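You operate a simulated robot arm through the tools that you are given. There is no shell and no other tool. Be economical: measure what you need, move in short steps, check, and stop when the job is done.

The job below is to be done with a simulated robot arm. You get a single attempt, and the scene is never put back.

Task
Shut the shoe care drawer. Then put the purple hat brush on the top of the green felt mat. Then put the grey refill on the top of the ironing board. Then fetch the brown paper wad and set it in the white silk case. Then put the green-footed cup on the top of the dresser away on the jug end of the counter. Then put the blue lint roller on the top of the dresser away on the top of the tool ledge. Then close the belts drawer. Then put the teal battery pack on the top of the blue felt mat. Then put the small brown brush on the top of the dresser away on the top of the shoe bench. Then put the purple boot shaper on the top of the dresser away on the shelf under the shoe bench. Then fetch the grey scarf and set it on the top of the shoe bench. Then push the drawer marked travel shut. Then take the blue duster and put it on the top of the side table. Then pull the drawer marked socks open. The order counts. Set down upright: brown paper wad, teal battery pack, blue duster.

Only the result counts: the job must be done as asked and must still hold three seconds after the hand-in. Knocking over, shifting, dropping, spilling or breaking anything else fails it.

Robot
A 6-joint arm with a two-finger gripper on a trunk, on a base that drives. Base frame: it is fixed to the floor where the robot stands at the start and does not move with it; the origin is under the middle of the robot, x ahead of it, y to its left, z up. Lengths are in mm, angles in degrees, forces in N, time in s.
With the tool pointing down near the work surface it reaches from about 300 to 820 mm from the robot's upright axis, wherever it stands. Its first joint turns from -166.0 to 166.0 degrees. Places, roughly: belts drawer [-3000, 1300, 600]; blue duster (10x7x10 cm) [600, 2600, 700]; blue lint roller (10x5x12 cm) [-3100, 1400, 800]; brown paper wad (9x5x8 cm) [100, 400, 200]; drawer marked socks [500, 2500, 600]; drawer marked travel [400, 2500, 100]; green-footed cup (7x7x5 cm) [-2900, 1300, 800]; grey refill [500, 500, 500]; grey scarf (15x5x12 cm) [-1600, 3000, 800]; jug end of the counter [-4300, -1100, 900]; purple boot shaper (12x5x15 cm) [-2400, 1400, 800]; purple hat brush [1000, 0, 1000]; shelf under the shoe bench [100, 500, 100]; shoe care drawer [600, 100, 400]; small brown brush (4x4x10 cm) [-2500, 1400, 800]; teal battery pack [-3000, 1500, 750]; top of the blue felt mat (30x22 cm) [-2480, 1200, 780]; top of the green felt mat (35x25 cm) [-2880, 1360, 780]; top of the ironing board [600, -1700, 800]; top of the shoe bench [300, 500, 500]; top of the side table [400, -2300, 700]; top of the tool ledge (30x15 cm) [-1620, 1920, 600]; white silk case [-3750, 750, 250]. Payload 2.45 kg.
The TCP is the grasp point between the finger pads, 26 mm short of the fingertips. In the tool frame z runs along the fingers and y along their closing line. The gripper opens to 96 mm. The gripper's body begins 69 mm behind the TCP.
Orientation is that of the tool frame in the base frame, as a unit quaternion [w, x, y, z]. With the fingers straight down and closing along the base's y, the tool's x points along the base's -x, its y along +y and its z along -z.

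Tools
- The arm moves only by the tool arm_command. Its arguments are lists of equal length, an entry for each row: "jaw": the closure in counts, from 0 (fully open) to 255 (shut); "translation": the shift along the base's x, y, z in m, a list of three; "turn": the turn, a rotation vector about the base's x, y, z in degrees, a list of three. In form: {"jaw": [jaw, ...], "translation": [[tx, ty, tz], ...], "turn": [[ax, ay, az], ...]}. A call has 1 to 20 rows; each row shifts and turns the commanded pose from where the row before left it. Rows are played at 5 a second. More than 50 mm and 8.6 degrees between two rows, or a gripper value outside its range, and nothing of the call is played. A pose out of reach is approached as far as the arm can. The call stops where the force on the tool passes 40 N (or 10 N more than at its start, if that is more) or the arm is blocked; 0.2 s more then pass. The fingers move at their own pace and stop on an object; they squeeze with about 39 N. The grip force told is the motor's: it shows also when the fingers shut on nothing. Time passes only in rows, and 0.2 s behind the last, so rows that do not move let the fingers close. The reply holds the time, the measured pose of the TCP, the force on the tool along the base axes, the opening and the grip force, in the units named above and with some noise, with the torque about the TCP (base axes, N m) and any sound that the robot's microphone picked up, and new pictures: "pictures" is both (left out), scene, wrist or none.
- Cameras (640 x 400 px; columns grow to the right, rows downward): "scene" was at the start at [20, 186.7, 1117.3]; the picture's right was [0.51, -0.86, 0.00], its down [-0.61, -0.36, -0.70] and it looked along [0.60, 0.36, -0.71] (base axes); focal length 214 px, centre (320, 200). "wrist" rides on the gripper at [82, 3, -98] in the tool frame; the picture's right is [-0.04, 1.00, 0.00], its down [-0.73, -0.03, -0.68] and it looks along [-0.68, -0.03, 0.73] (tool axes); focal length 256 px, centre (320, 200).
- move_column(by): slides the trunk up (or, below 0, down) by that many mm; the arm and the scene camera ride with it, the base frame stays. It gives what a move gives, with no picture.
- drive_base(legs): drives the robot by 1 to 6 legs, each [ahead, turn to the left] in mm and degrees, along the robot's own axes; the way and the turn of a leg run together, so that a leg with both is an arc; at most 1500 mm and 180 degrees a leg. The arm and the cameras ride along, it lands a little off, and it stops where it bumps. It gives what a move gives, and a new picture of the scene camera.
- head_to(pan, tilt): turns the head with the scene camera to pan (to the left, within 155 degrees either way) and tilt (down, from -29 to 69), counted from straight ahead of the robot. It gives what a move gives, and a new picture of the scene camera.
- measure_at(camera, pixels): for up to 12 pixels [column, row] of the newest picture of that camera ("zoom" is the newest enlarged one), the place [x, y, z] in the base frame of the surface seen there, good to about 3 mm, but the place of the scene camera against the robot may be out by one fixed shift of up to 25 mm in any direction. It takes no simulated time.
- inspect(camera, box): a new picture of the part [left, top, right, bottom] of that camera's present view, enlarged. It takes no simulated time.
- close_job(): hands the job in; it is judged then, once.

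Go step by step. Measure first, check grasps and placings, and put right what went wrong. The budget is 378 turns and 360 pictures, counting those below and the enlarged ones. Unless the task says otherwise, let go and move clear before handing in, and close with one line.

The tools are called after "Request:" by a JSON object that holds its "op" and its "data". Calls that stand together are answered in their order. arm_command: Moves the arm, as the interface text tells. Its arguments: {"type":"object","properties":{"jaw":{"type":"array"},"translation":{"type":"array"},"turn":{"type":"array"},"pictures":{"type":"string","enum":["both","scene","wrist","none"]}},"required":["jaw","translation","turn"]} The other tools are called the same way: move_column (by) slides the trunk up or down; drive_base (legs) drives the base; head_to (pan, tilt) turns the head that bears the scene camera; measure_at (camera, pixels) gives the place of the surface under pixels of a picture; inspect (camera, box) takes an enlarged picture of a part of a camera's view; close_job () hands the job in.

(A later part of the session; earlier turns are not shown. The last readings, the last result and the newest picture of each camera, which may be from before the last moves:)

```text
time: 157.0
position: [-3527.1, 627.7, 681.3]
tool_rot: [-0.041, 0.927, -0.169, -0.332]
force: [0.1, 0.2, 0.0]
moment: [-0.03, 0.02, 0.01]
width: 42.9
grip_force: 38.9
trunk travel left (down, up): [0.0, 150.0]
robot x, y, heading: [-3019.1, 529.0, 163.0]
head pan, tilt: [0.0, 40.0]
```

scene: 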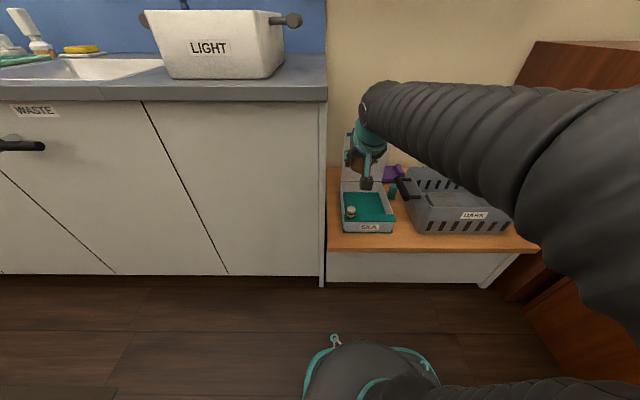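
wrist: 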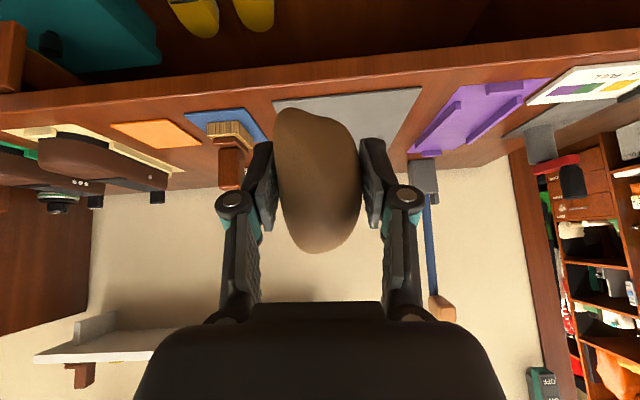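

Request:
{"op": "inspect", "data": {"camera": "scene", "box": [320, 120, 440, 260]}}

Request:
{"op": "measure_at", "data": {"camera": "scene", "pixels": [[345, 193], [390, 192], [397, 226], [345, 230], [370, 210], [350, 212], [355, 170], [370, 228], [345, 245], [405, 185], [325, 180], [380, 218]]}}

```text
2.86 times, centred on (380, 190) of scene
```

zoom: 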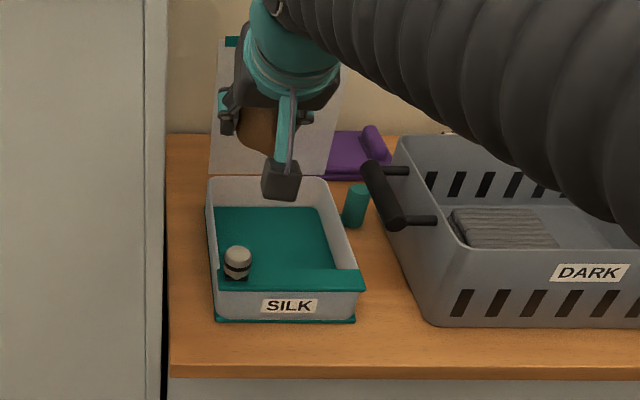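

```text
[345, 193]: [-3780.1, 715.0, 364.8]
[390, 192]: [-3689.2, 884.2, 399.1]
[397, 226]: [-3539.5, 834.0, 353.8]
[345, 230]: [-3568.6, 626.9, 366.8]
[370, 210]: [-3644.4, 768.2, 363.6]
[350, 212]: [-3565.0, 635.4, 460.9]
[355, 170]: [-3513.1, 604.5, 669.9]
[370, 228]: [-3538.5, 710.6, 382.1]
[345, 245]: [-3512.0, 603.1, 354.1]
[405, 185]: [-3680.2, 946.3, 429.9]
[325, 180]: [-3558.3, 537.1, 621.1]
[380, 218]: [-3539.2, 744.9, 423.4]
```

Request:
{"op": "measure_at", "data": {"camera": "zoom", "pixels": [[219, 212], [318, 212], [330, 262], [255, 262], [237, 265], [238, 240], [280, 235], [222, 190], [325, 185], [210, 185], [290, 280], [352, 270]]}}

```text
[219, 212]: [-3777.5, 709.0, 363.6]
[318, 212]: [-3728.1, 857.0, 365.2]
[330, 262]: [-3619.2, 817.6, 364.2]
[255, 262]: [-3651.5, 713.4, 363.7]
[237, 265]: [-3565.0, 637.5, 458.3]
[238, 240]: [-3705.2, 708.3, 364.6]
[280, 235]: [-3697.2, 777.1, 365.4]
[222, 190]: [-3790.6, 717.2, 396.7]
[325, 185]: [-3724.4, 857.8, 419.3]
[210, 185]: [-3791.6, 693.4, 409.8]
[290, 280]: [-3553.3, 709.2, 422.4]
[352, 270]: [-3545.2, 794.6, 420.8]
```

The case's interior floor is at z≈349 true. The wrist camera hangs below the tilted tool, so I'll set the wad toward the front of the case with the camera staying outside the front wall. I'll move above first.

Request:
{"op": "arm_command", "data": {"jaw": [255, 255, 255, 255, 255], "translation": [[-0.025, 0.028, -0.03], [-0.025, 0.028, -0.03], [-0.025, 0.028, -0.03], [-0.024, 0.028, -0.03], [0, 0, 0]], "turn": [[0, 0, 0], [0, 0, 0], [0, 0, 0], [0, 0, 0], [0, 0, 0]]}}

```text
time: 158.2
position: [-3625.4, 738.9, 562.2]
tool_rot: [-0.041, 0.927, -0.168, -0.333]
force: [-0.7, -0.3, -0.3]
moment: [-0.03, 0.01, 0.02]
width: 43.0
grip_force: 38.7
trunk travel left (down, up): [0.0, 150.0]
robot x, y, heading: [-3016.3, 527.0, 163.1]
head pan, tilt: [0.0, 40.0]
```

scene: 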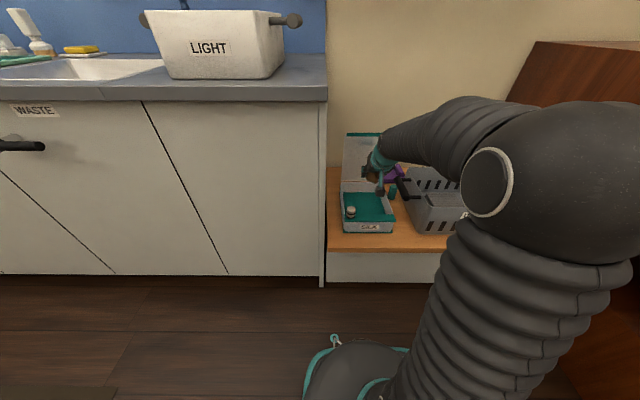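
wrist: 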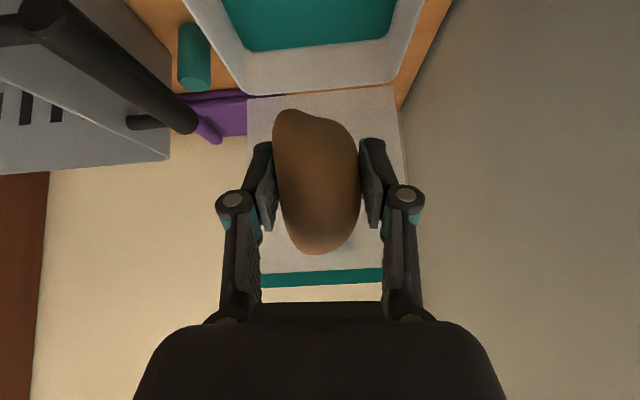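

Request:
{"op": "measure_at", "data": {"camera": "wrist", "pixels": [[245, 45], [390, 35], [300, 15], [225, 10], [408, 10], [245, 92], [395, 85], [320, 90], [370, 200], [320, 280], [318, 5]]}}

```text
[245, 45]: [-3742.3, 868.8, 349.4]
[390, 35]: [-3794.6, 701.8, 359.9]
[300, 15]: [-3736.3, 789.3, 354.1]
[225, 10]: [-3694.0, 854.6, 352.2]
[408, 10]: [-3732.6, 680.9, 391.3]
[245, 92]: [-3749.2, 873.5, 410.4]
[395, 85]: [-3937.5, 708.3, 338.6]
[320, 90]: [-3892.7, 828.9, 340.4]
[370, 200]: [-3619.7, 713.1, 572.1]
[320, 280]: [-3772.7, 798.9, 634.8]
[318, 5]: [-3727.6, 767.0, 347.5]
```

Request:
{"op": "arm_command", "data": {"jaw": [255, 255, 255, 255], "translation": [[0.0115, -0.0036, -0.03], [0, 0, -0.04], [0, 0, -0.03], [0, 0, 0]], "turn": [[0, 0, 0], [0, 0, 0], [0, 0, 0], [0, 0, 0]], "pictures": "wrist"}}

Request:
{"op": "inspect", "data": {"camera": "scene", "box": [330, 130, 430, 250]}}

```text
time: 159.2
position: [-3613.3, 735.8, 461.5]
tool_rot: [-0.04, 0.927, -0.167, -0.333]
force: [-0.1, 0.4, -0.7]
moment: [0.0, 0.01, 0.01]
width: 42.9
grip_force: 38.7
trunk travel left (down, up): [0.0, 150.0]
robot x, y, heading: [-3016.5, 523.4, 162.9]
head pan, tilt: [0.0, 40.0]
```

wrist: 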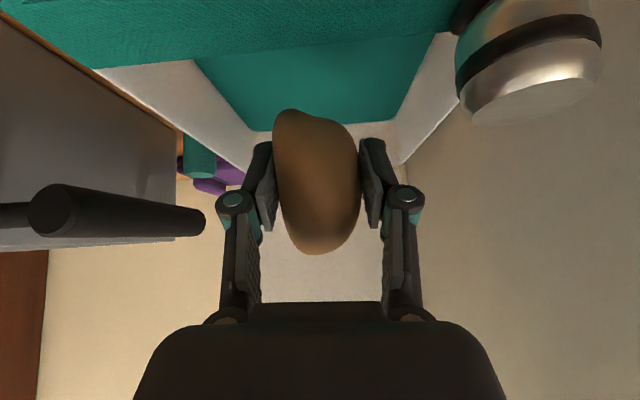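

```text
3.33 times, centred on (380, 190) of scene
```

zoom: 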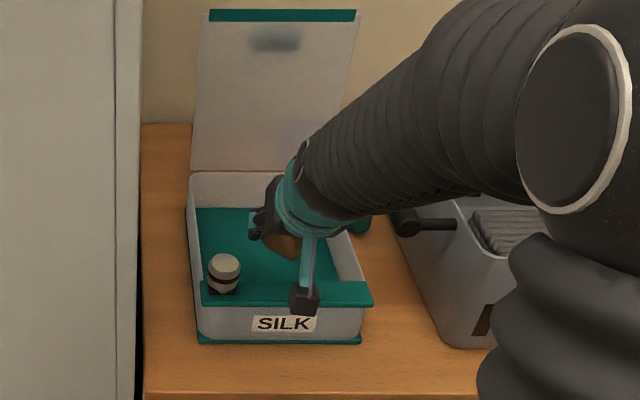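

Request:
{"op": "measure_at", "data": {"camera": "wrist", "pixels": [[120, 60], [300, 30], [300, 50], [430, 15], [250, 5], [530, 110], [300, 90], [250, 125], [180, 20], [100, 10]]}}

Request:
{"op": "measure_at", "data": {"camera": "zoom", "pixels": [[340, 285], [340, 303], [270, 285], [255, 302], [345, 320], [305, 300], [223, 280], [223, 258], [270, 320], [295, 310]]}}

```text
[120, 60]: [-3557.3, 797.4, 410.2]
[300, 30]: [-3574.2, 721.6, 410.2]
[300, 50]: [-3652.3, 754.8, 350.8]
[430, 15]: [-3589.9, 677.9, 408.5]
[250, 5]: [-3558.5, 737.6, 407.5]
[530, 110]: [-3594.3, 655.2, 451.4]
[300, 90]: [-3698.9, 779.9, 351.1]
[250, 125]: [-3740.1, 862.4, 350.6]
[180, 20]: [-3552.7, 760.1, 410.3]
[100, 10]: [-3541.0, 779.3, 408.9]
```

```text
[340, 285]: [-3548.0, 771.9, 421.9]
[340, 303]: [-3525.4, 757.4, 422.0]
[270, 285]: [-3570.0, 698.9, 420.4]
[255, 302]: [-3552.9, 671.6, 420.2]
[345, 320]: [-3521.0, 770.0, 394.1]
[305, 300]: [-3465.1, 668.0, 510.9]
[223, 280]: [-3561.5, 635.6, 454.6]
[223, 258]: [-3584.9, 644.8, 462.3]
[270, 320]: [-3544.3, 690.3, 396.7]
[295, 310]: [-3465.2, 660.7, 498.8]
```

The ridge's inner edge is at u≈-3628 and the camera box clears its outer side. I'll shift 8 mm inward and lower.

Request:
{"op": "arm_command", "data": {"jaw": [255, 255, 255, 255, 255], "translation": [[-0.0076, 0.0024, 0], [0, 0, -0.025], [0, 0, -0.025], [0, 0, -0.012], [0, 0, 0]], "turn": [[0, 0, 0], [0, 0, 0], [0, 0, 0], [0, 0, 0], [0, 0, 0]]}}

Request:
{"op": "inspect", "data": {"camera": "scene", "box": [330, 130, 430, 250]}}

```text
time: 160.4
position: [-3623.3, 738.4, 407.6]
tool_rot: [-0.04, 0.927, -0.168, -0.332]
force: [0.0, -0.2, 0.5]
moment: [-0.01, 0.01, 0.02]
width: 42.7
grip_force: 39.2
out of reach, approached as far as the arm can: row 4
trunk travel left (down, up): [0.0, 150.0]
robot x, y, heading: [-3016.9, 525.1, 162.8]
head pan, tilt: [0.0, 40.0]
```

scene: 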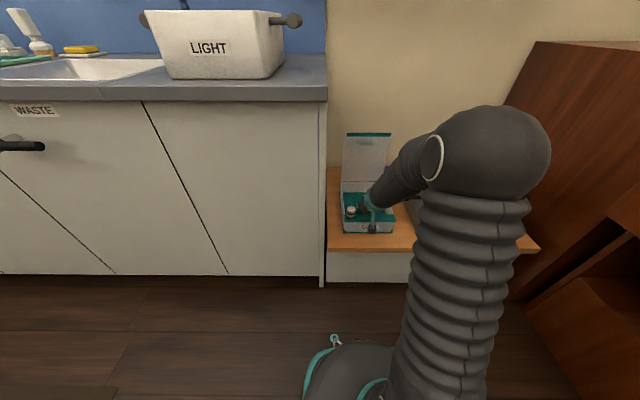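
wrist: 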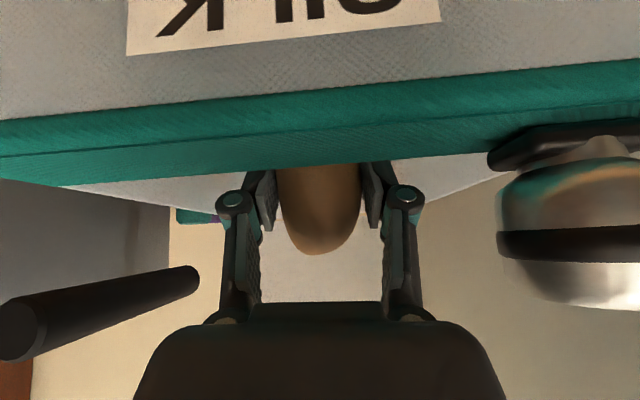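

```text
3.33 times, centred on (380, 190) of scene
```

zoom: 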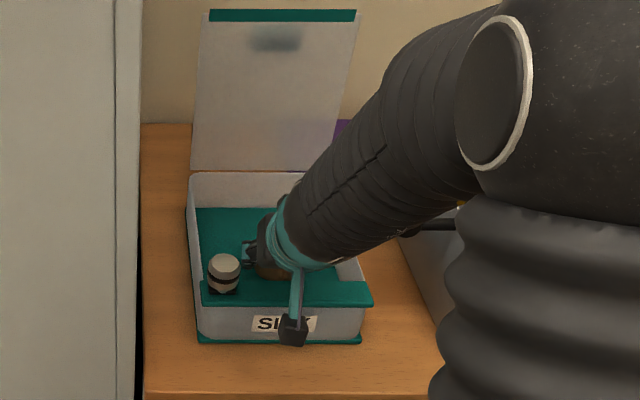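

The fold limit stops me 14 mm short. I'll raise, back the base 100 mm, and return at a longer radius.

Request:
{"op": "arm_command", "data": {"jaw": [255, 255, 255], "translation": [[0, 0, 0.04], [0, 0, 0.04], [0, 0, 0.03]], "turn": [[0, 0, 0], [0, 0, 0], [0, 0, 0]], "pictures": "none"}}

Request:
{"op": "drive_base", "data": {"legs": [[-110, 0]]}}

```text
time: 161.2
position: [-3624.2, 737.6, 518.2]
tool_rot: [-0.041, 0.927, -0.168, -0.332]
force: [0.4, -0.5, -1.1]
moment: [0.01, 0.0, 0.04]
width: 42.8
grip_force: 38.8
trunk travel left (down, up): [0.0, 150.0]
robot x, y, heading: [-3018.2, 527.3, 162.8]
head pan, tilt: [0.0, 40.0]
```

```text
time: 162.4
position: [-3518.0, 705.9, 517.8]
tool_rot: [-0.041, 0.927, -0.169, -0.333]
force: [0.0, 0.2, -0.4]
moment: [0.02, 0.0, 0.0]
width: 43.1
grip_force: 39.1
trunk travel left (down, up): [0.0, 150.0]
robot x, y, heading: [-2908.4, 491.2, 162.7]
head pan, tilt: [0.0, 40.0]
```

scene: 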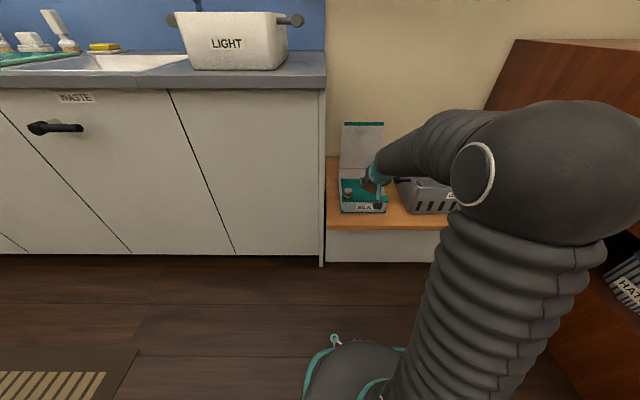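

Request:
{"op": "arm_command", "data": {"jaw": [255, 255, 255, 255, 255, 255, 255, 255], "translation": [[-0.035, 0.011, 0], [-0.035, 0.011, 0], [-0.033, 0.01, 0], [0, 0, -0.04], [0, 0, -0.04], [0, 0, -0.03], [0, 0, -0.01], [0, 0, 0]], "turn": [[0, 0, 0], [0, 0, 0], [0, 0, 0], [0, 0, 0], [0, 0, 0], [0, 0, 0], [0, 0, 0], [0, 0, 0]], "pictures": "wrist"}}

```text
time: 164.2
position: [-3620.9, 737.5, 395.7]
tool_rot: [-0.04, 0.927, -0.168, -0.332]
force: [-0.4, 0.6, 0.1]
moment: [0.03, -0.02, 0.0]
width: 42.9
grip_force: 38.9
trunk travel left (down, up): [0.0, 150.0]
robot x, y, heading: [-2911.9, 491.3, 162.7]
head pan, tilt: [0.0, 40.0]
```

wrist: 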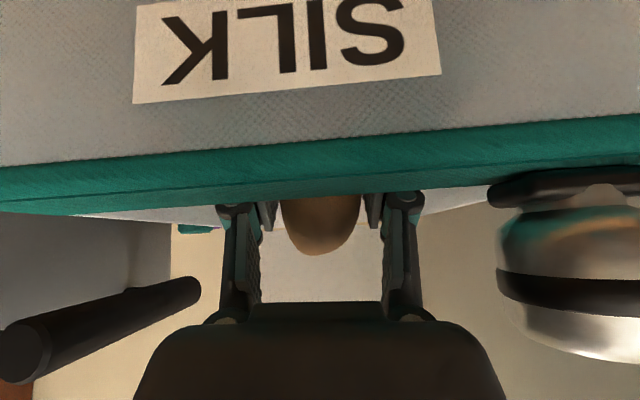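

Free so far at z 396, so I'll feel for the floor in 1.5 mm steps.

Request:
{"op": "arm_command", "data": {"jaw": [255, 255, 255, 255], "translation": [[0, 0, -0.0015], [0, 0, -0.0015], [0, 0, -0.0015], [0, 0, 0]], "turn": [[0, 0, 0], [0, 0, 0], [0, 0, 0], [0, 0, 0]], "pictures": "none"}}

```text
time: 165.2
position: [-3621.2, 737.5, 394.2]
tool_rot: [-0.04, 0.927, -0.168, -0.332]
force: [0.0, 0.4, -0.1]
moment: [-0.01, 0.0, -0.01]
width: 43.1
grip_force: 38.5
trunk travel left (down, up): [0.0, 150.0]
robot x, y, heading: [-2917.5, 490.7, 162.9]
head pan, tilt: [0.0, 40.0]
```

Request:
{"op": "arm_command", "data": {"jaw": [255, 255, 255, 255], "translation": [[0, 0, -0.0015], [0, 0, -0.0015], [0, 0, -0.0015], [0, 0, 0]], "turn": [[0, 0, 0], [0, 0, 0], [0, 0, 0], [0, 0, 0]], "pictures": "none"}}

```text
time: 166.2
position: [-3621.4, 737.1, 388.5]
tool_rot: [-0.041, 0.927, -0.167, -0.333]
force: [0.6, 0.1, -0.7]
moment: [0.0, 0.02, -0.02]
width: 42.9
grip_force: 39.3
trunk travel left (down, up): [0.0, 150.0]
robot x, y, heading: [-2909.2, 495.7, 162.4]
head pan, tilt: [0.0, 40.0]
```

Request:
{"op": "arm_command", "data": {"jaw": [255, 255, 255, 255], "translation": [[0, 0, -0.0015], [0, 0, -0.0015], [0, 0, -0.0015], [0, 0, 0]], "turn": [[0, 0, 0], [0, 0, 0], [0, 0, 0], [0, 0, 0]], "pictures": "wrist"}}

Request:
{"op": "inspect", "data": {"camera": "scene", "box": [330, 130, 430, 250]}}

```text
time: 167.2
position: [-3622.0, 738.1, 385.9]
tool_rot: [-0.04, 0.926, -0.168, -0.335]
force: [-0.2, -1.1, 17.6]
moment: [0.09, -0.06, -0.01]
width: 42.7
grip_force: 38.7
trunk travel left (down, up): [0.0, 150.0]
robot x, y, heading: [-2912.5, 495.2, 162.9]
head pan, tilt: [0.0, 40.0]
```

wrist: 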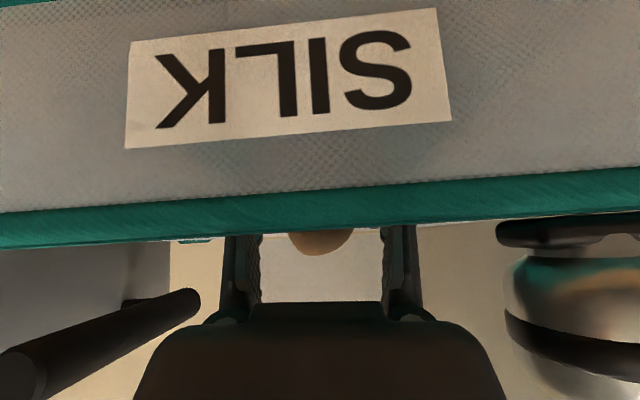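

```text
3.33 times, centred on (380, 190) of scene
```

zoom: 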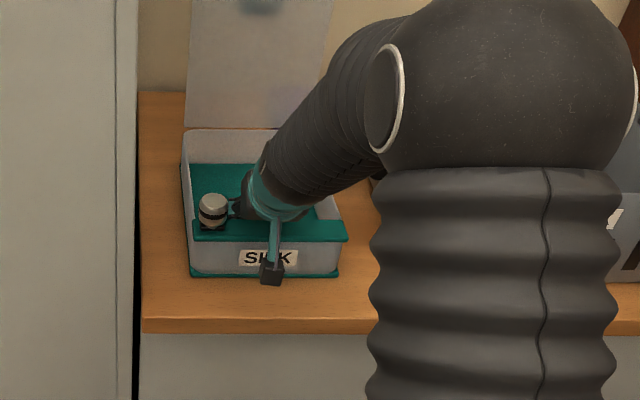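

The vertical 17.6 N with little moment means the wad is on the case floor. I'll ease up, open and back out along the tool axis.

Request:
{"op": "arm_command", "data": {"jaw": [255, 120, 60, 20, 20, 20, 20, 20, 20, 20], "translation": [[0, 0, 0.001], [0, 0, 0], [0, 0, 0], [0, 0, 0], [0.009, -0.003, 0.012], [0.018, -0.006, 0.025], [0.018, -0.006, 0.03], [0.02, -0.006, 0.04], [0, 0, 0.045], [0, 0, 0.045]], "turn": [[0, 0, 0], [0, 0, 0], [0, 0, 0], [0, 0, 0], [0, 0, 0], [0, 0, 0], [0, 0, 0], [0, 0, 0], [0, 0, 0], [0, 0, 0]]}}

Request:
{"op": "inspect", "data": {"camera": "scene", "box": [330, 130, 430, 250]}}

```text
time: 169.4
position: [-3556.7, 715.1, 583.8]
tool_rot: [-0.04, 0.927, -0.167, -0.332]
force: [0.2, -0.4, 0.4]
moment: [-0.02, 0.01, -0.01]
width: 88.5
grip_force: 0.0
trunk travel left (down, up): [0.0, 150.0]
robot x, y, heading: [-2910.6, 494.6, 162.7]
head pan, tilt: [0.0, 40.0]
```

scene: 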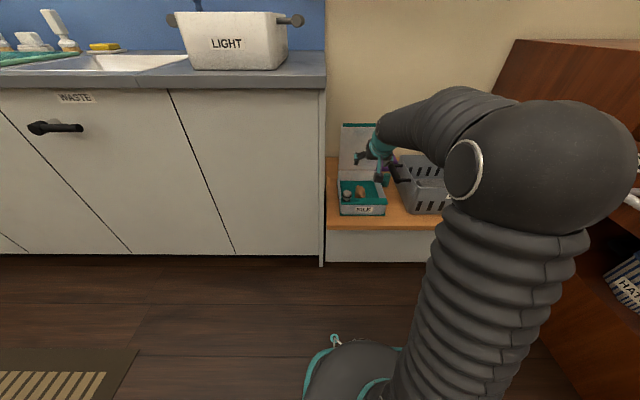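
wrist: 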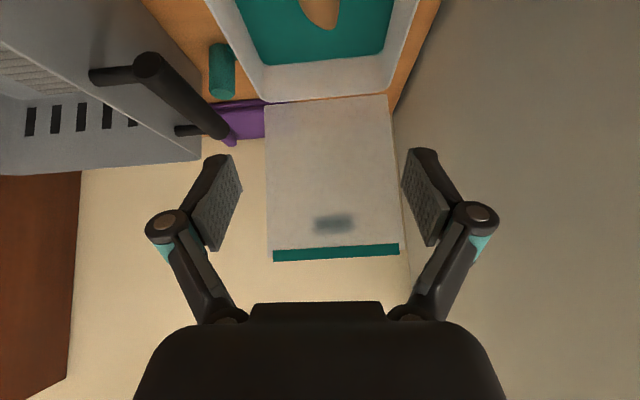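

```text
3.33 times, centred on (380, 190) of scene
```

zoom: 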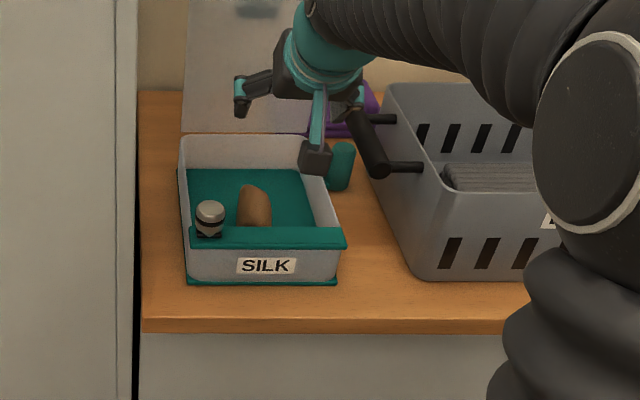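

The wad stands in the case. Next is the green-footed cup, so I'll pull back, level the tool, raise the trunk and move in front of the dresser.

Request:
{"op": "arm_command", "data": {"jaw": [20, 20, 20, 20, 20, 20, 20, 20], "translation": [[0, 0, 0.04], [0.036, -0.011, 0.03], [0.036, -0.011, 0.03], [0.036, -0.011, 0.03], [0.036, -0.011, 0.03], [0.036, -0.011, 0.03], [0.036, -0.011, 0.03], [0.036, -0.011, 0.03]], "turn": [[0, 0, 0], [-2.39, -7.63, 0], [-2.39, -7.63, 0], [-2.39, -7.63, 0], [-2.39, -7.63, 0], [-2.39, -7.63, 0], [0, 0, 0], [0, 0, 0]], "pictures": "none"}}

Request:
{"op": "move_column", "data": {"by": 150}}

Request:
{"op": "drive_base", "data": {"legs": [[0, -90], [290, 0]]}}

Request:
{"op": "head_to", "data": {"pan": 15, "tilt": 45}}

```text
time: 171.2
position: [-3308.2, 640.5, 831.4]
tool_rot: [0.003, 0.984, -0.179, 0.008]
force: [-0.8, 1.0, 0.0]
moment: [-0.02, -0.04, -0.01]
width: 88.7
grip_force: 0.1
trunk travel left (down, up): [0.0, 150.0]
robot x, y, heading: [-2912.8, 492.1, 162.5]
head pan, tilt: [0.0, 40.0]
```

```text
time: 172.9
position: [-3307.6, 640.9, 982.5]
tool_rot: [0.002, 0.984, -0.179, 0.008]
force: [-0.5, 0.3, 0.1]
moment: [0.04, 0.01, -0.01]
width: 88.6
grip_force: 0.0
trunk travel left (down, up): [-150.0, 0.0]
robot x, y, heading: [-2910.1, 494.8, 162.6]
head pan, tilt: [0.0, 40.0]
```

```text
time: 178.7
position: [-2689.8, 1171.3, 982.9]
tool_rot: [-0.005, -0.576, 0.817, -0.005]
force: [0.4, 0.3, -0.6]
moment: [0.01, 0.05, 0.01]
width: 88.7
grip_force: 0.1
trunk travel left (down, up): [-150.0, 0.0]
robot x, y, heading: [-2830.4, 774.7, 73.7]
head pan, tilt: [0.0, 40.0]
```

scene: 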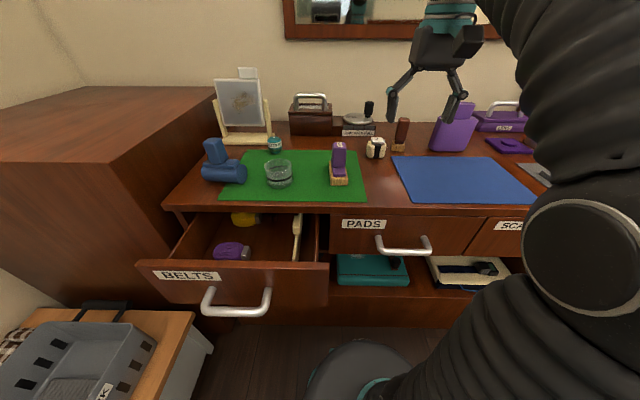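

```text
time: 179.5
position: [-2689.3, 1171.4, 981.8]
tool_rot: [-0.006, -0.576, 0.818, -0.004]
force: [-0.2, -0.5, -0.6]
moment: [0.01, -0.03, 0.04]
width: 88.5
grip_force: 0.0
trunk travel left (down, up): [-150.0, 0.0]
robot x, y, heading: [-2827.6, 773.9, 73.4]
head pan, tilt: [15.0, 45.0]
```

scene: 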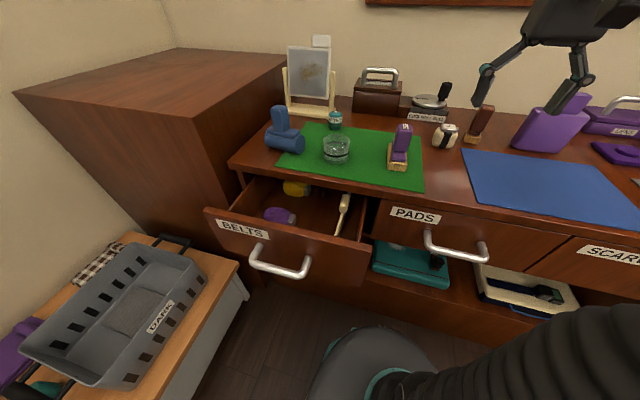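

Request:
{"op": "inspect", "data": {"camera": "scene", "box": [250, 90, 430, 200]}}

```text
3.56 times, centred on (340, 145) of scene
```

zoom: 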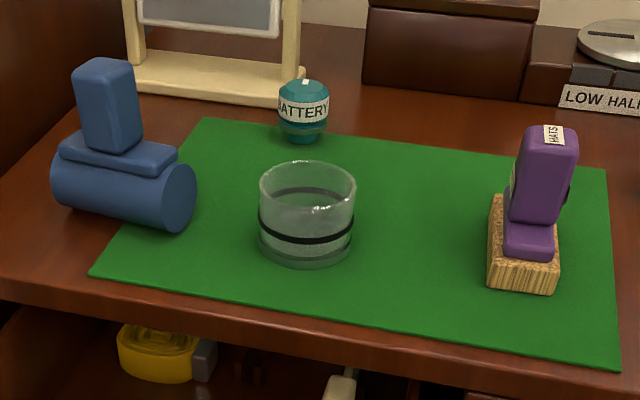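

Request:
{"op": "measure_at", "data": {"camera": "zoom", "pixels": [[262, 175], [355, 180], [308, 165], [310, 205], [262, 230], [350, 240], [310, 240], [305, 263], [262, 245], [345, 255]]}}

```text
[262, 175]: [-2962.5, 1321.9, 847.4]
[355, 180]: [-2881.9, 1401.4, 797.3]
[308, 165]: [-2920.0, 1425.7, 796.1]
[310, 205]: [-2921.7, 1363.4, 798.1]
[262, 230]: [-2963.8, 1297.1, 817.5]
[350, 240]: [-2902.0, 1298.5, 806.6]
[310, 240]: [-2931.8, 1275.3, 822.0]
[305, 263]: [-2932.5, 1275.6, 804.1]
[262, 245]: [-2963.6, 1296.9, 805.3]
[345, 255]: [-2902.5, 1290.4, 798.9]
```

Request:
{"op": "measure_at", "data": {"camera": "zoom", "pixels": [[196, 200], [180, 230], [60, 180], [120, 190], [105, 100], [135, 150], [80, 80], [130, 65], [170, 160], [110, 65], [303, 100], [320, 140]]}}

```text
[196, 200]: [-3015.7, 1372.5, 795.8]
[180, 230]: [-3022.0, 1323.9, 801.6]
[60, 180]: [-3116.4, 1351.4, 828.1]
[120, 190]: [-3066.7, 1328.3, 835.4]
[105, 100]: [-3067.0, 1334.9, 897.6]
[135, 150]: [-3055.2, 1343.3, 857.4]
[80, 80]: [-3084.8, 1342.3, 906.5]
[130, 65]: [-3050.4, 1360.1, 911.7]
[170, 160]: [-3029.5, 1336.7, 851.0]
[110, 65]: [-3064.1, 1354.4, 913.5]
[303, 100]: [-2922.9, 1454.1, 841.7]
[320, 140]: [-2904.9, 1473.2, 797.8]
```

The cup's centre is about (-2948,1304). I'll hover over it with the closing line turned diagonally so the fingers miss the lint roller at (285,140).

Request:
{"op": "arm_command", "data": {"jaw": [10, 10, 10, 10, 10, 10, 10, 10, 10], "translation": [[-0.042, 0.006, -0.004], [-0.042, 0.006, -0.004], [-0.042, 0.006, -0.004], [-0.042, 0.006, -0.004], [-0.043, 0.006, -0.004], [-0.016, 0.034, -0.02], [-0.016, 0.034, -0.02], [-0.016, 0.034, -0.02], [0, 0, 0]], "turn": [[0, 0, 7.5], [0, 0, 7.5], [0, 0, 7.5], [0, 0, 7.5], [0, 0, 7.5], [0, 0, 7.5], [0, 0, 0], [0, 0, 0], [0, 0, 0]]}}

```text
time: 181.5
position: [-2948.7, 1303.5, 903.1]
tool_rot: [0.004, 0.845, -0.535, 0.007]
force: [-0.3, 0.7, 0.0]
moment: [-0.04, 0.01, -0.01]
width: 92.5
grip_force: 0.0
trunk travel left (down, up): [-150.0, 0.0]
robot x, y, heading: [-2832.0, 773.3, 73.7]
head pan, tilt: [15.0, 45.0]
```

scene: 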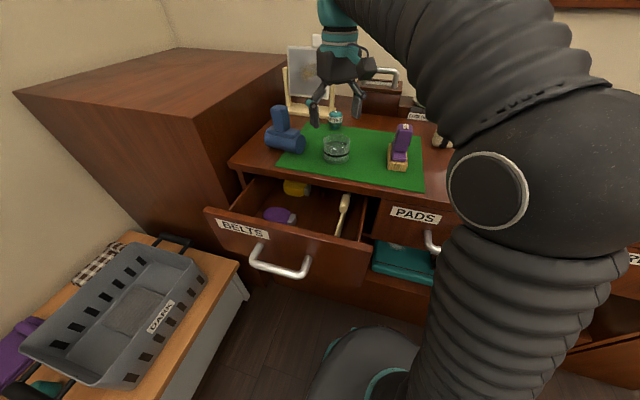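
wrist: 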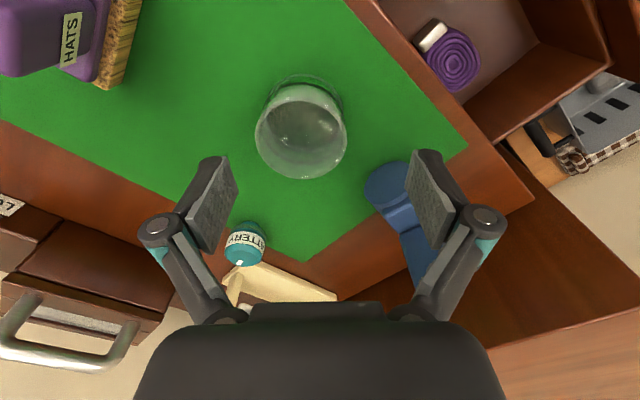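

Request:
{"op": "measure_at", "data": {"camera": "wrist", "pixels": [[257, 135], [346, 135], [302, 177], [300, 88], [300, 130], [370, 190], [395, 165], [400, 240], [410, 200]]}}

```text
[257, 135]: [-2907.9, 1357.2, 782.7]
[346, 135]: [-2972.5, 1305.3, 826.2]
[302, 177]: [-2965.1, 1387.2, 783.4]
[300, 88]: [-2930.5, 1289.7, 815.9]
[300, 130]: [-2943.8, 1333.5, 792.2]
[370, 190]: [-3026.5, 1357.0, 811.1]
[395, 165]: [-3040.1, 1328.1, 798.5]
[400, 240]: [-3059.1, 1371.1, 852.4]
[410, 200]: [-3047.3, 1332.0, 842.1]
```

The cup's centre works out to about (-2944,1316). I'll centre over it, descend to z≈812 and close gently.

Request:
{"op": "arm_command", "data": {"jaw": [0, 0, 0, 0, 0, 60, 75, 80, 80], "translation": [[0.0045, 0.0125, -0.01], [0, 0, -0.03], [0, 0, -0.03], [0, 0, -0.021], [0, 0, 0], [0, 0, 0], [0, 0, 0], [0, 0, 0], [0, 0, 0]], "turn": [[0, 0, 0], [0, 0, 0], [0, 0, 0], [0, 0, 0], [0, 0, 0], [0, 0, 0], [0, 0, 0], [0, 0, 0], [0, 0, 0]], "pictures": "wrist"}}

```text
time: 183.5
position: [-2944.8, 1316.6, 810.6]
tool_rot: [0.004, 0.845, -0.535, 0.007]
force: [0.4, 0.1, -0.9]
moment: [0.01, 0.01, 0.02]
width: 66.9
grip_force: 0.6
trunk travel left (down, up): [-150.0, 0.0]
robot x, y, heading: [-2829.3, 769.4, 73.8]
head pan, tilt: [15.0, 45.0]
```

wrist: 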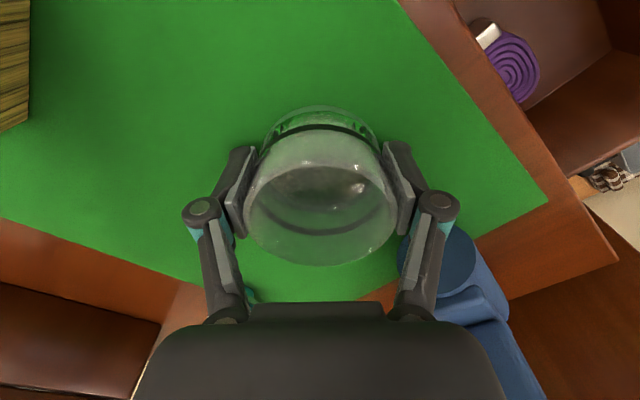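

Request:
{"op": "arm_command", "data": {"jaw": [84, 84, 88, 88], "translation": [[0, 0, 0], [0, 0, 0], [0, 0, 0], [0, 0, 0]], "turn": [[0, 0, 0], [0, 0, 0], [0, 0, 0], [0, 0, 0]], "pictures": "none"}}

```text
time: 184.5
position: [-2943.4, 1316.1, 810.7]
tool_rot: [0.003, 0.845, -0.535, 0.007]
force: [0.5, 0.9, 1.9]
moment: [0.03, 0.02, -0.01]
width: 65.8
grip_force: 39.0
trunk travel left (down, up): [-150.0, 0.0]
robot x, y, heading: [-2831.2, 776.7, 73.4]
head pan, tilt: [15.0, 45.0]
```

The cup is held at 65.8 mm. I'll lift it and tuck it in over the aisle.

Request:
{"op": "arm_command", "data": {"jaw": [88, 88, 88, 88, 88, 88, 88, 88], "translation": [[0, 0, 0.015], [0, 0, 0.035], [0, 0, 0.04], [0, -0.015, 0.035], [0.01, -0.04, 0.02], [0.01, -0.04, 0.015], [0.01, -0.04, 0.01], [0.01, -0.04, 0]], "turn": [[0, 0, 0], [0, 0, 0], [0, 0, 0], [0, 0, 0], [0, 0, 0], [0, 0, 0], [0, 0, 0], [0, 0, 0]]}}

```text
time: 186.3
position: [-2904.5, 1141.3, 980.6]
tool_rot: [0.005, 0.845, -0.535, 0.008]
force: [-0.4, 0.9, -0.8]
moment: [-0.07, -0.05, -0.03]
width: 65.9
grip_force: 39.1
trunk travel left (down, up): [-150.0, 0.0]
robot x, y, heading: [-2833.2, 776.0, 73.5]
head pan, tilt: [15.0, 45.0]
```

scene: 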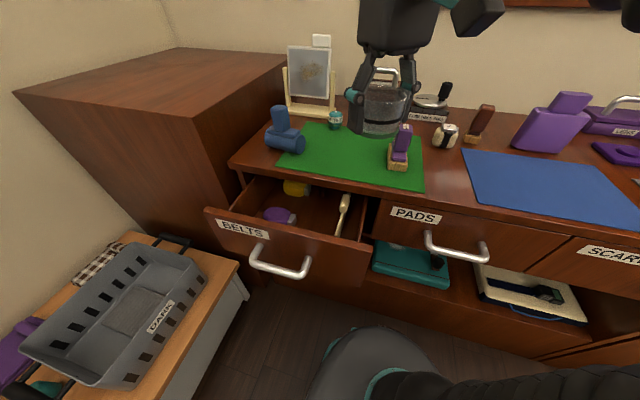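
wrist: 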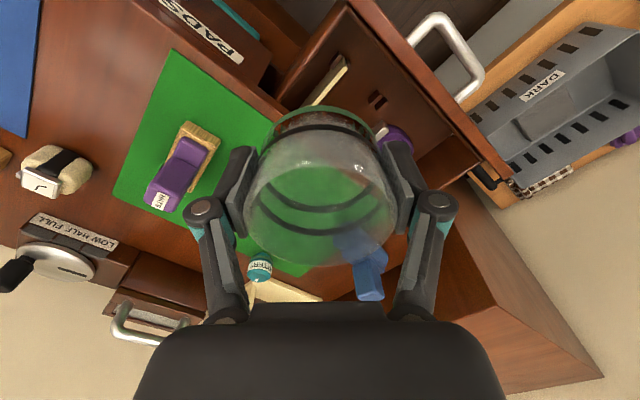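

The cup came along. I'll turn south and drive down the aisle to the counter's far end.

Request:
{"op": "drive_base", "data": {"legs": [[0, 179], [1000, 0]]}}

Request:
{"op": "head_to", "data": {"pan": 30, "tilt": 20}}

```text
time: 198.6
position: [-3058.8, -525.9, 980.1]
tool_rot: [-0.006, 0.542, 0.84, 0.005]
force: [0.0, 0.3, -0.3]
moment: [0.01, 0.02, -0.01]
width: 65.4
grip_force: 39.2
trunk travel left (down, up): [-150.0, 0.0]
robot x, y, heading: [-3124.9, -156.4, -107.3]
head pan, tilt: [15.0, 45.0]
```

scene: 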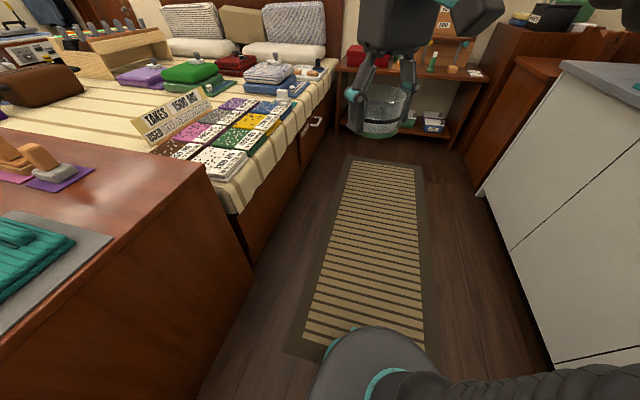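

```text
time: 199.5
position: [-3059.5, -525.1, 981.5]
tool_rot: [-0.007, 0.543, 0.84, 0.004]
force: [0.2, 0.1, 0.3]
moment: [-0.02, 0.0, 0.0]
width: 65.8
grip_force: 39.0
trunk travel left (down, up): [-150.0, 0.0]
robot x, y, heading: [-3128.6, -158.2, -107.2]
head pan, tilt: [30.0, 20.0]
```

scene: 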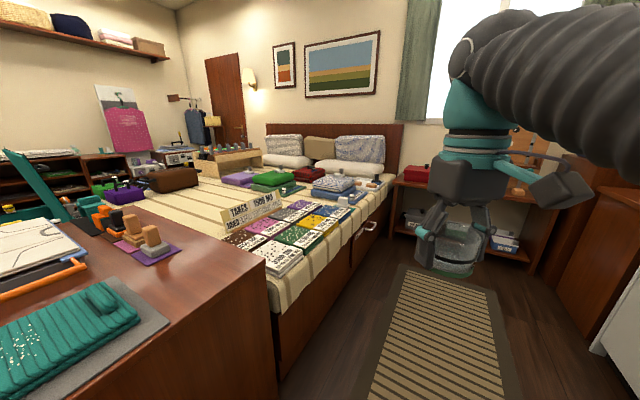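

Request:
{"op": "head_to", "data": {"pan": -45, "tilt": 25}}

Request:
{"op": "measure_at", "data": {"camera": "scene", "pixels": [[320, 200]]}}

```text
time: 201.0
position: [-3060.3, -525.9, 980.6]
tool_rot: [-0.006, 0.542, 0.84, 0.004]
force: [0.6, 0.2, -0.6]
moment: [0.0, -0.01, -0.02]
width: 65.9
grip_force: 39.3
trunk travel left (down, up): [-150.0, 0.0]
robot x, y, heading: [-3124.6, -156.9, -107.4]
head pan, tilt: [-45.0, 25.0]
```

scene: 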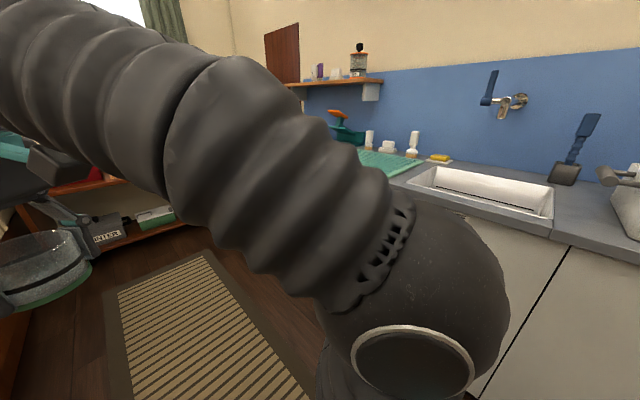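

```text
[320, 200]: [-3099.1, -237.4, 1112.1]
```

Request:
{"op": "measure_at", "data": {"camera": "scene", "pixels": [[408, 182], [550, 235], [370, 165], [345, 130], [335, 115], [215, 255], [110, 295], [415, 150], [370, 145], [300, 95]]}}

Request:
{"op": "inspect", "data": {"camera": "scene", "box": [260, 30, 460, 190]}}

```text
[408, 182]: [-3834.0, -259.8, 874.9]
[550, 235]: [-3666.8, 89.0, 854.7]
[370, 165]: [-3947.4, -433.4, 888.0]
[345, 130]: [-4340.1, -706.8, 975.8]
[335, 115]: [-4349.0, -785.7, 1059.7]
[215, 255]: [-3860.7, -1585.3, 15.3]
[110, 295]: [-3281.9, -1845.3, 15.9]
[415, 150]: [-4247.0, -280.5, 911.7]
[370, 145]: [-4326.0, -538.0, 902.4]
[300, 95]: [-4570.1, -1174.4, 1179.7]
```

```text
2.50 times, centred on (360, 110) of scene
```

zoom: 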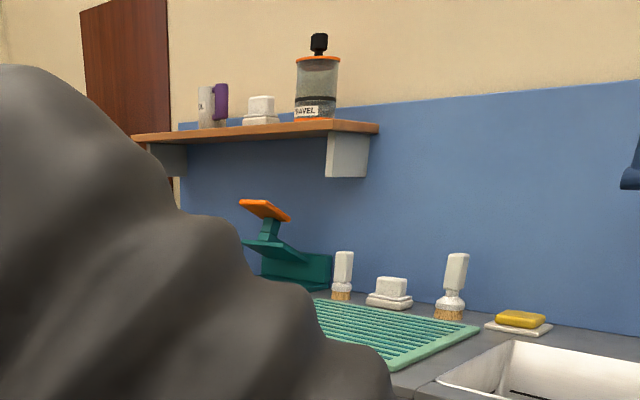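

The cup's foot is indeed green. I'll drive further south, turn west and look at the jug end.

Request:
{"op": "drive_base", "data": {"legs": [[1150, 0], [0, -90]]}}

Request:
{"op": "head_to", "data": {"pan": 0, "tilt": 30}}

```text
time: 210.8
position: [-3837.5, -1333.7, 981.2]
tool_rot: [-0.001, 0.979, 0.204, 0.008]
force: [-0.7, 0.0, -0.5]
moment: [0.03, 0.0, -0.03]
width: 65.7
grip_force: 39.1
trunk travel left (down, up): [-150.0, 0.0]
robot x, y, heading: [-3467.2, -1269.5, 162.0]
head pan, tilt: [-45.0, 25.0]
```

scene: 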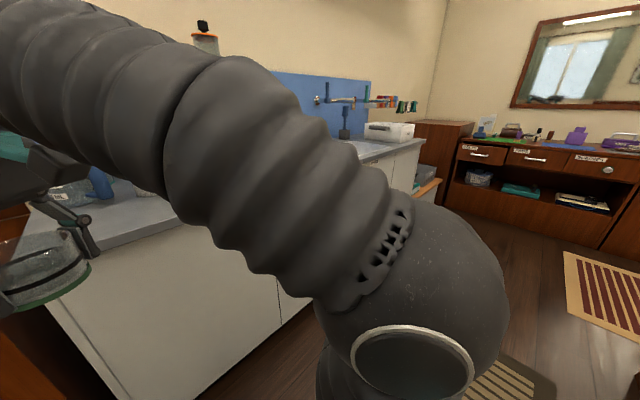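

```text
time: 211.9
position: [-3837.8, -1333.9, 979.5]
tool_rot: [-0.002, 0.979, 0.205, 0.008]
force: [-0.4, -0.2, -0.6]
moment: [0.01, 0.0, 0.01]
width: 66.0
grip_force: 39.2
trunk travel left (down, up): [-150.0, 0.0]
robot x, y, heading: [-3471.2, -1270.0, 161.8]
head pan, tilt: [0.0, 30.0]
```

scene: 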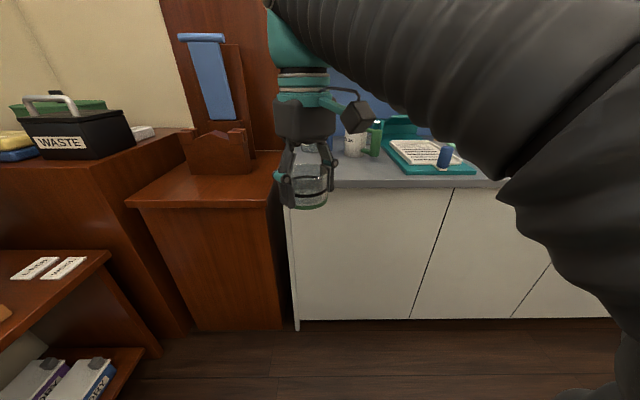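

Request:
{"op": "inspect", "data": {"camera": "scene", "box": [270, 90, 490, 230]}}

Request:
{"op": "measure_at", "data": {"camera": "scene", "pixels": [[290, 187], [440, 185], [335, 182], [345, 170], [380, 178], [352, 152], [365, 170], [380, 140], [295, 325], [600, 318], [340, 185], [365, 182]]}}

Request:
{"op": "inspect", "data": {"camera": "wrist", "box": [0, 0, 640, 400]}}

```text
2.86 times, centred on (380, 160) of scene
```

zoom: 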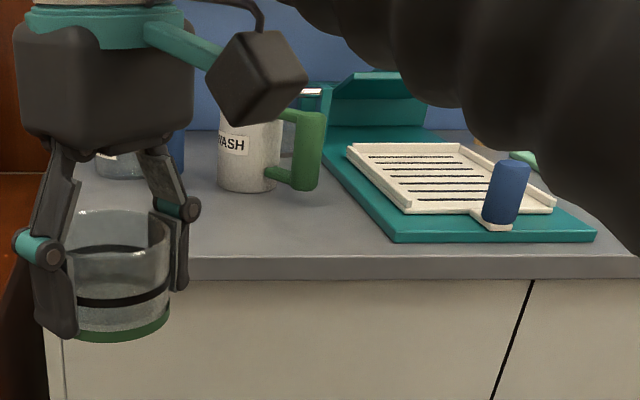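

```text
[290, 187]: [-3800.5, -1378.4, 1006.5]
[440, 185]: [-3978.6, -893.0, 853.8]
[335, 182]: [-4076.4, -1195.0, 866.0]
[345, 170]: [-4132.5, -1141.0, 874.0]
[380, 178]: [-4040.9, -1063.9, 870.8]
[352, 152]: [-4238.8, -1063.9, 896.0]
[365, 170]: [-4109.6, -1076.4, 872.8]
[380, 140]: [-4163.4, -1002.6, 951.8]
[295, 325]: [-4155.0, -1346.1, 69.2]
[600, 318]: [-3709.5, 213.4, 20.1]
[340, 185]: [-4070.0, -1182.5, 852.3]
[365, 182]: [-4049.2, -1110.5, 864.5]
```

```text
1.00 times, centred on (320, 200) of wrist (not enlarged: the box is as wide or as high as the picture)
```

zoom: 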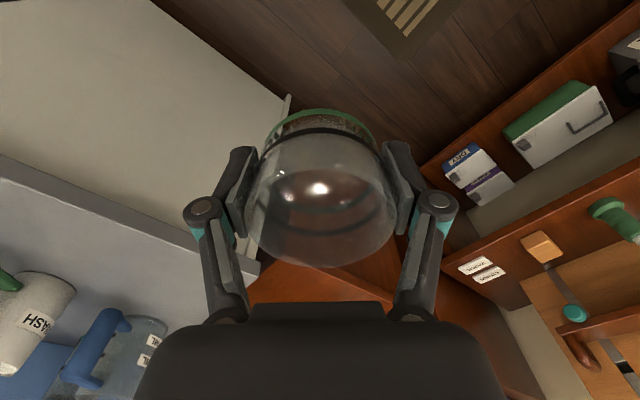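

Two jugs stand at the counter's south end. The hand hides the free area, so I'll swing it to the right to see.

Request:
{"op": "arm_command", "data": {"jaw": [88, 88, 88, 88, 88, 88, 88, 88], "translation": [[0.013, 0.042, 0], [0.013, 0.042, 0], [0.013, 0.042, 0], [0.013, 0.042, 0], [0.013, 0.042, 0], [0.013, 0.042, 0], [0.013, 0.042, 0], [0.013, 0.042, 0]], "turn": [[0, 0, 0], [0, 0, 0], [0, 0, 0], [0, 0, 0], [0, 0, 0], [0, 0, 0], [0, 0, 0], [0, 0, 0]], "pictures": "none"}}

Request:
{"op": "head_to", "data": {"pan": 10, "tilt": 25}}

Request:
{"op": "inspect", "data": {"camera": "scene", "box": [260, 80, 480, 240]}}

```text
time: 213.7
position: [-3732.4, -994.9, 981.3]
tool_rot: [-0.002, 0.979, 0.204, 0.007]
force: [-0.4, -0.5, 0.0]
moment: [0.03, 0.01, 0.01]
width: 66.0
grip_force: 39.2
trunk travel left (down, up): [-150.0, 0.0]
robot x, y, heading: [-3470.2, -1269.2, 162.0]
head pan, tilt: [0.0, 30.0]
```

```text
time: 214.4
position: [-3734.1, -996.0, 980.3]
tool_rot: [-0.002, 0.979, 0.204, 0.008]
force: [-0.1, 0.2, -0.1]
moment: [0.01, 0.02, -0.03]
width: 65.9
grip_force: 39.5
trunk travel left (down, up): [-150.0, 0.0]
robot x, y, heading: [-3468.1, -1272.0, 161.9]
head pan, tilt: [10.0, 25.0]
```

scene: 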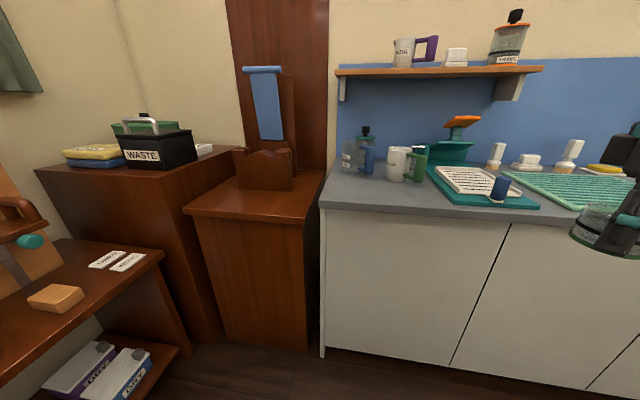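

```text
2.50 times, centred on (370, 160) of scene
```

zoom: 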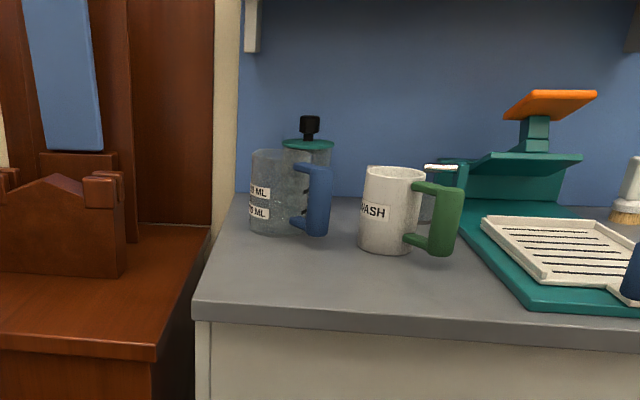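

Request:
{"op": "measure_at", "data": {"camera": "zoom", "pixels": [[200, 295], [330, 310], [470, 325], [285, 235], [385, 255], [440, 255], [250, 260], [320, 270], [400, 285], [225, 240], [320, 240], [490, 260]]}}

```text
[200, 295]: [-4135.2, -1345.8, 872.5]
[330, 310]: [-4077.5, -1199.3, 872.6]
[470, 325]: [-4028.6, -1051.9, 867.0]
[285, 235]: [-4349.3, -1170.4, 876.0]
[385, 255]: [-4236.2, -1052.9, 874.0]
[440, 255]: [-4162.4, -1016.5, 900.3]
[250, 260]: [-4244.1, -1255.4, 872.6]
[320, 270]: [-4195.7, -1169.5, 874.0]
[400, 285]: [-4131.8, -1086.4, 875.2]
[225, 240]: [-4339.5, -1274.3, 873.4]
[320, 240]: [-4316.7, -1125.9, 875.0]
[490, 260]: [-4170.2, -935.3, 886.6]
```

There's free counter in front of the jugs, at about (-4190,-1193). I'll drive 190 mm closer, then bring the cup over.

Request:
{"op": "drive_base", "data": {"legs": [[190, 0]]}}

```text
time: 216.0
position: [-3914.0, -936.1, 981.0]
tool_rot: [-0.002, 0.979, 0.204, 0.009]
force: [-0.1, 0.9, -0.6]
moment: [-0.02, 0.01, 0.03]
width: 66.0
grip_force: 38.6
trunk travel left (down, up): [-150.0, 0.0]
robot x, y, heading: [-3650.0, -1206.4, 161.9]
head pan, tilt: [10.0, 25.0]
```

scene: 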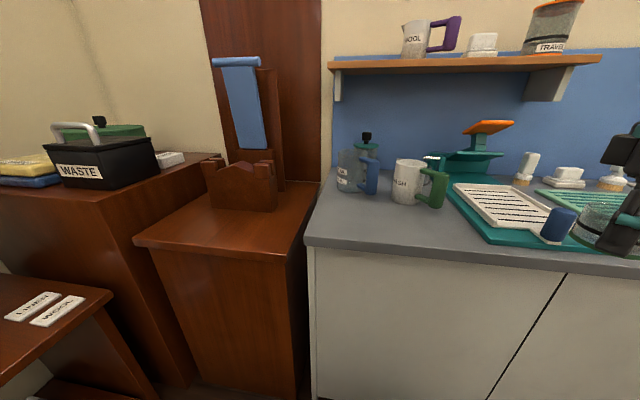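

Request:
{"op": "arm_command", "data": {"jaw": [88, 88, 88, 88, 88, 88, 88, 88, 88, 88], "translation": [[-0.021, -0.041, 0], [-0.021, -0.041, 0], [-0.021, -0.041, 0], [-0.023, -0.041, 0], [-0.038, -0.0186, -0.01], [-0.038, -0.0186, -0.01], [-0.038, -0.0186, -0.01], [-0.038, -0.0186, -0.01], [-0.038, -0.0186, -0.01], [0, 0, 0]], "turn": [[0, 0, 0], [0, 0, 0], [0, 0, 0], [0, 0, 0], [0, 0, 0], [0, 0, 0], [0, 0, 0], [0, 0, 0], [0, 0, 0], [0, 0, 0]]}}

```text
time: 218.2
position: [-4190.8, -1191.9, 930.3]
tool_rot: [-0.001, 0.979, 0.204, 0.007]
force: [-0.1, 0.6, -0.4]
moment: [-0.01, 0.04, -0.02]
width: 66.0
grip_force: 39.5
trunk travel left (down, up): [-150.0, 0.0]
robot x, y, heading: [-3651.9, -1210.3, 161.6]
head pan, tilt: [10.0, 25.0]
```

scene: 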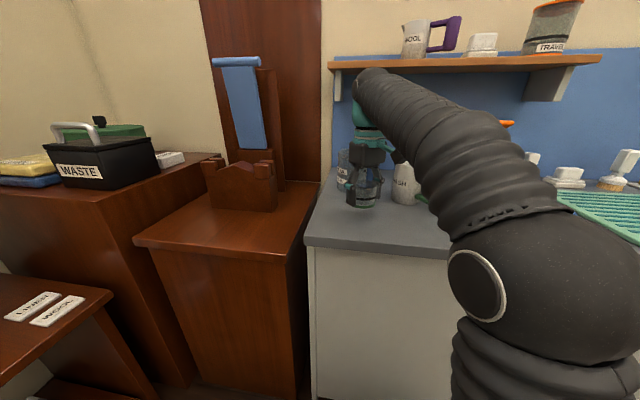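
wrist: 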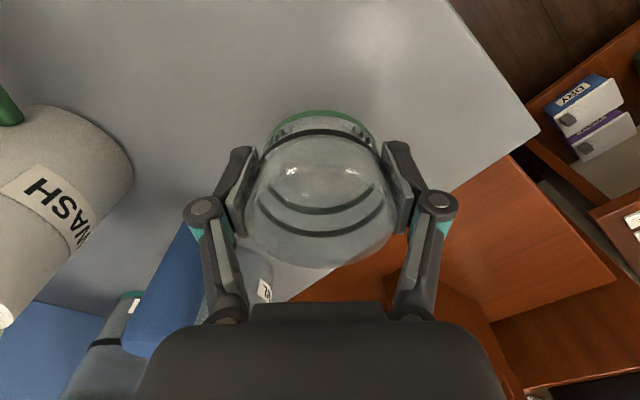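

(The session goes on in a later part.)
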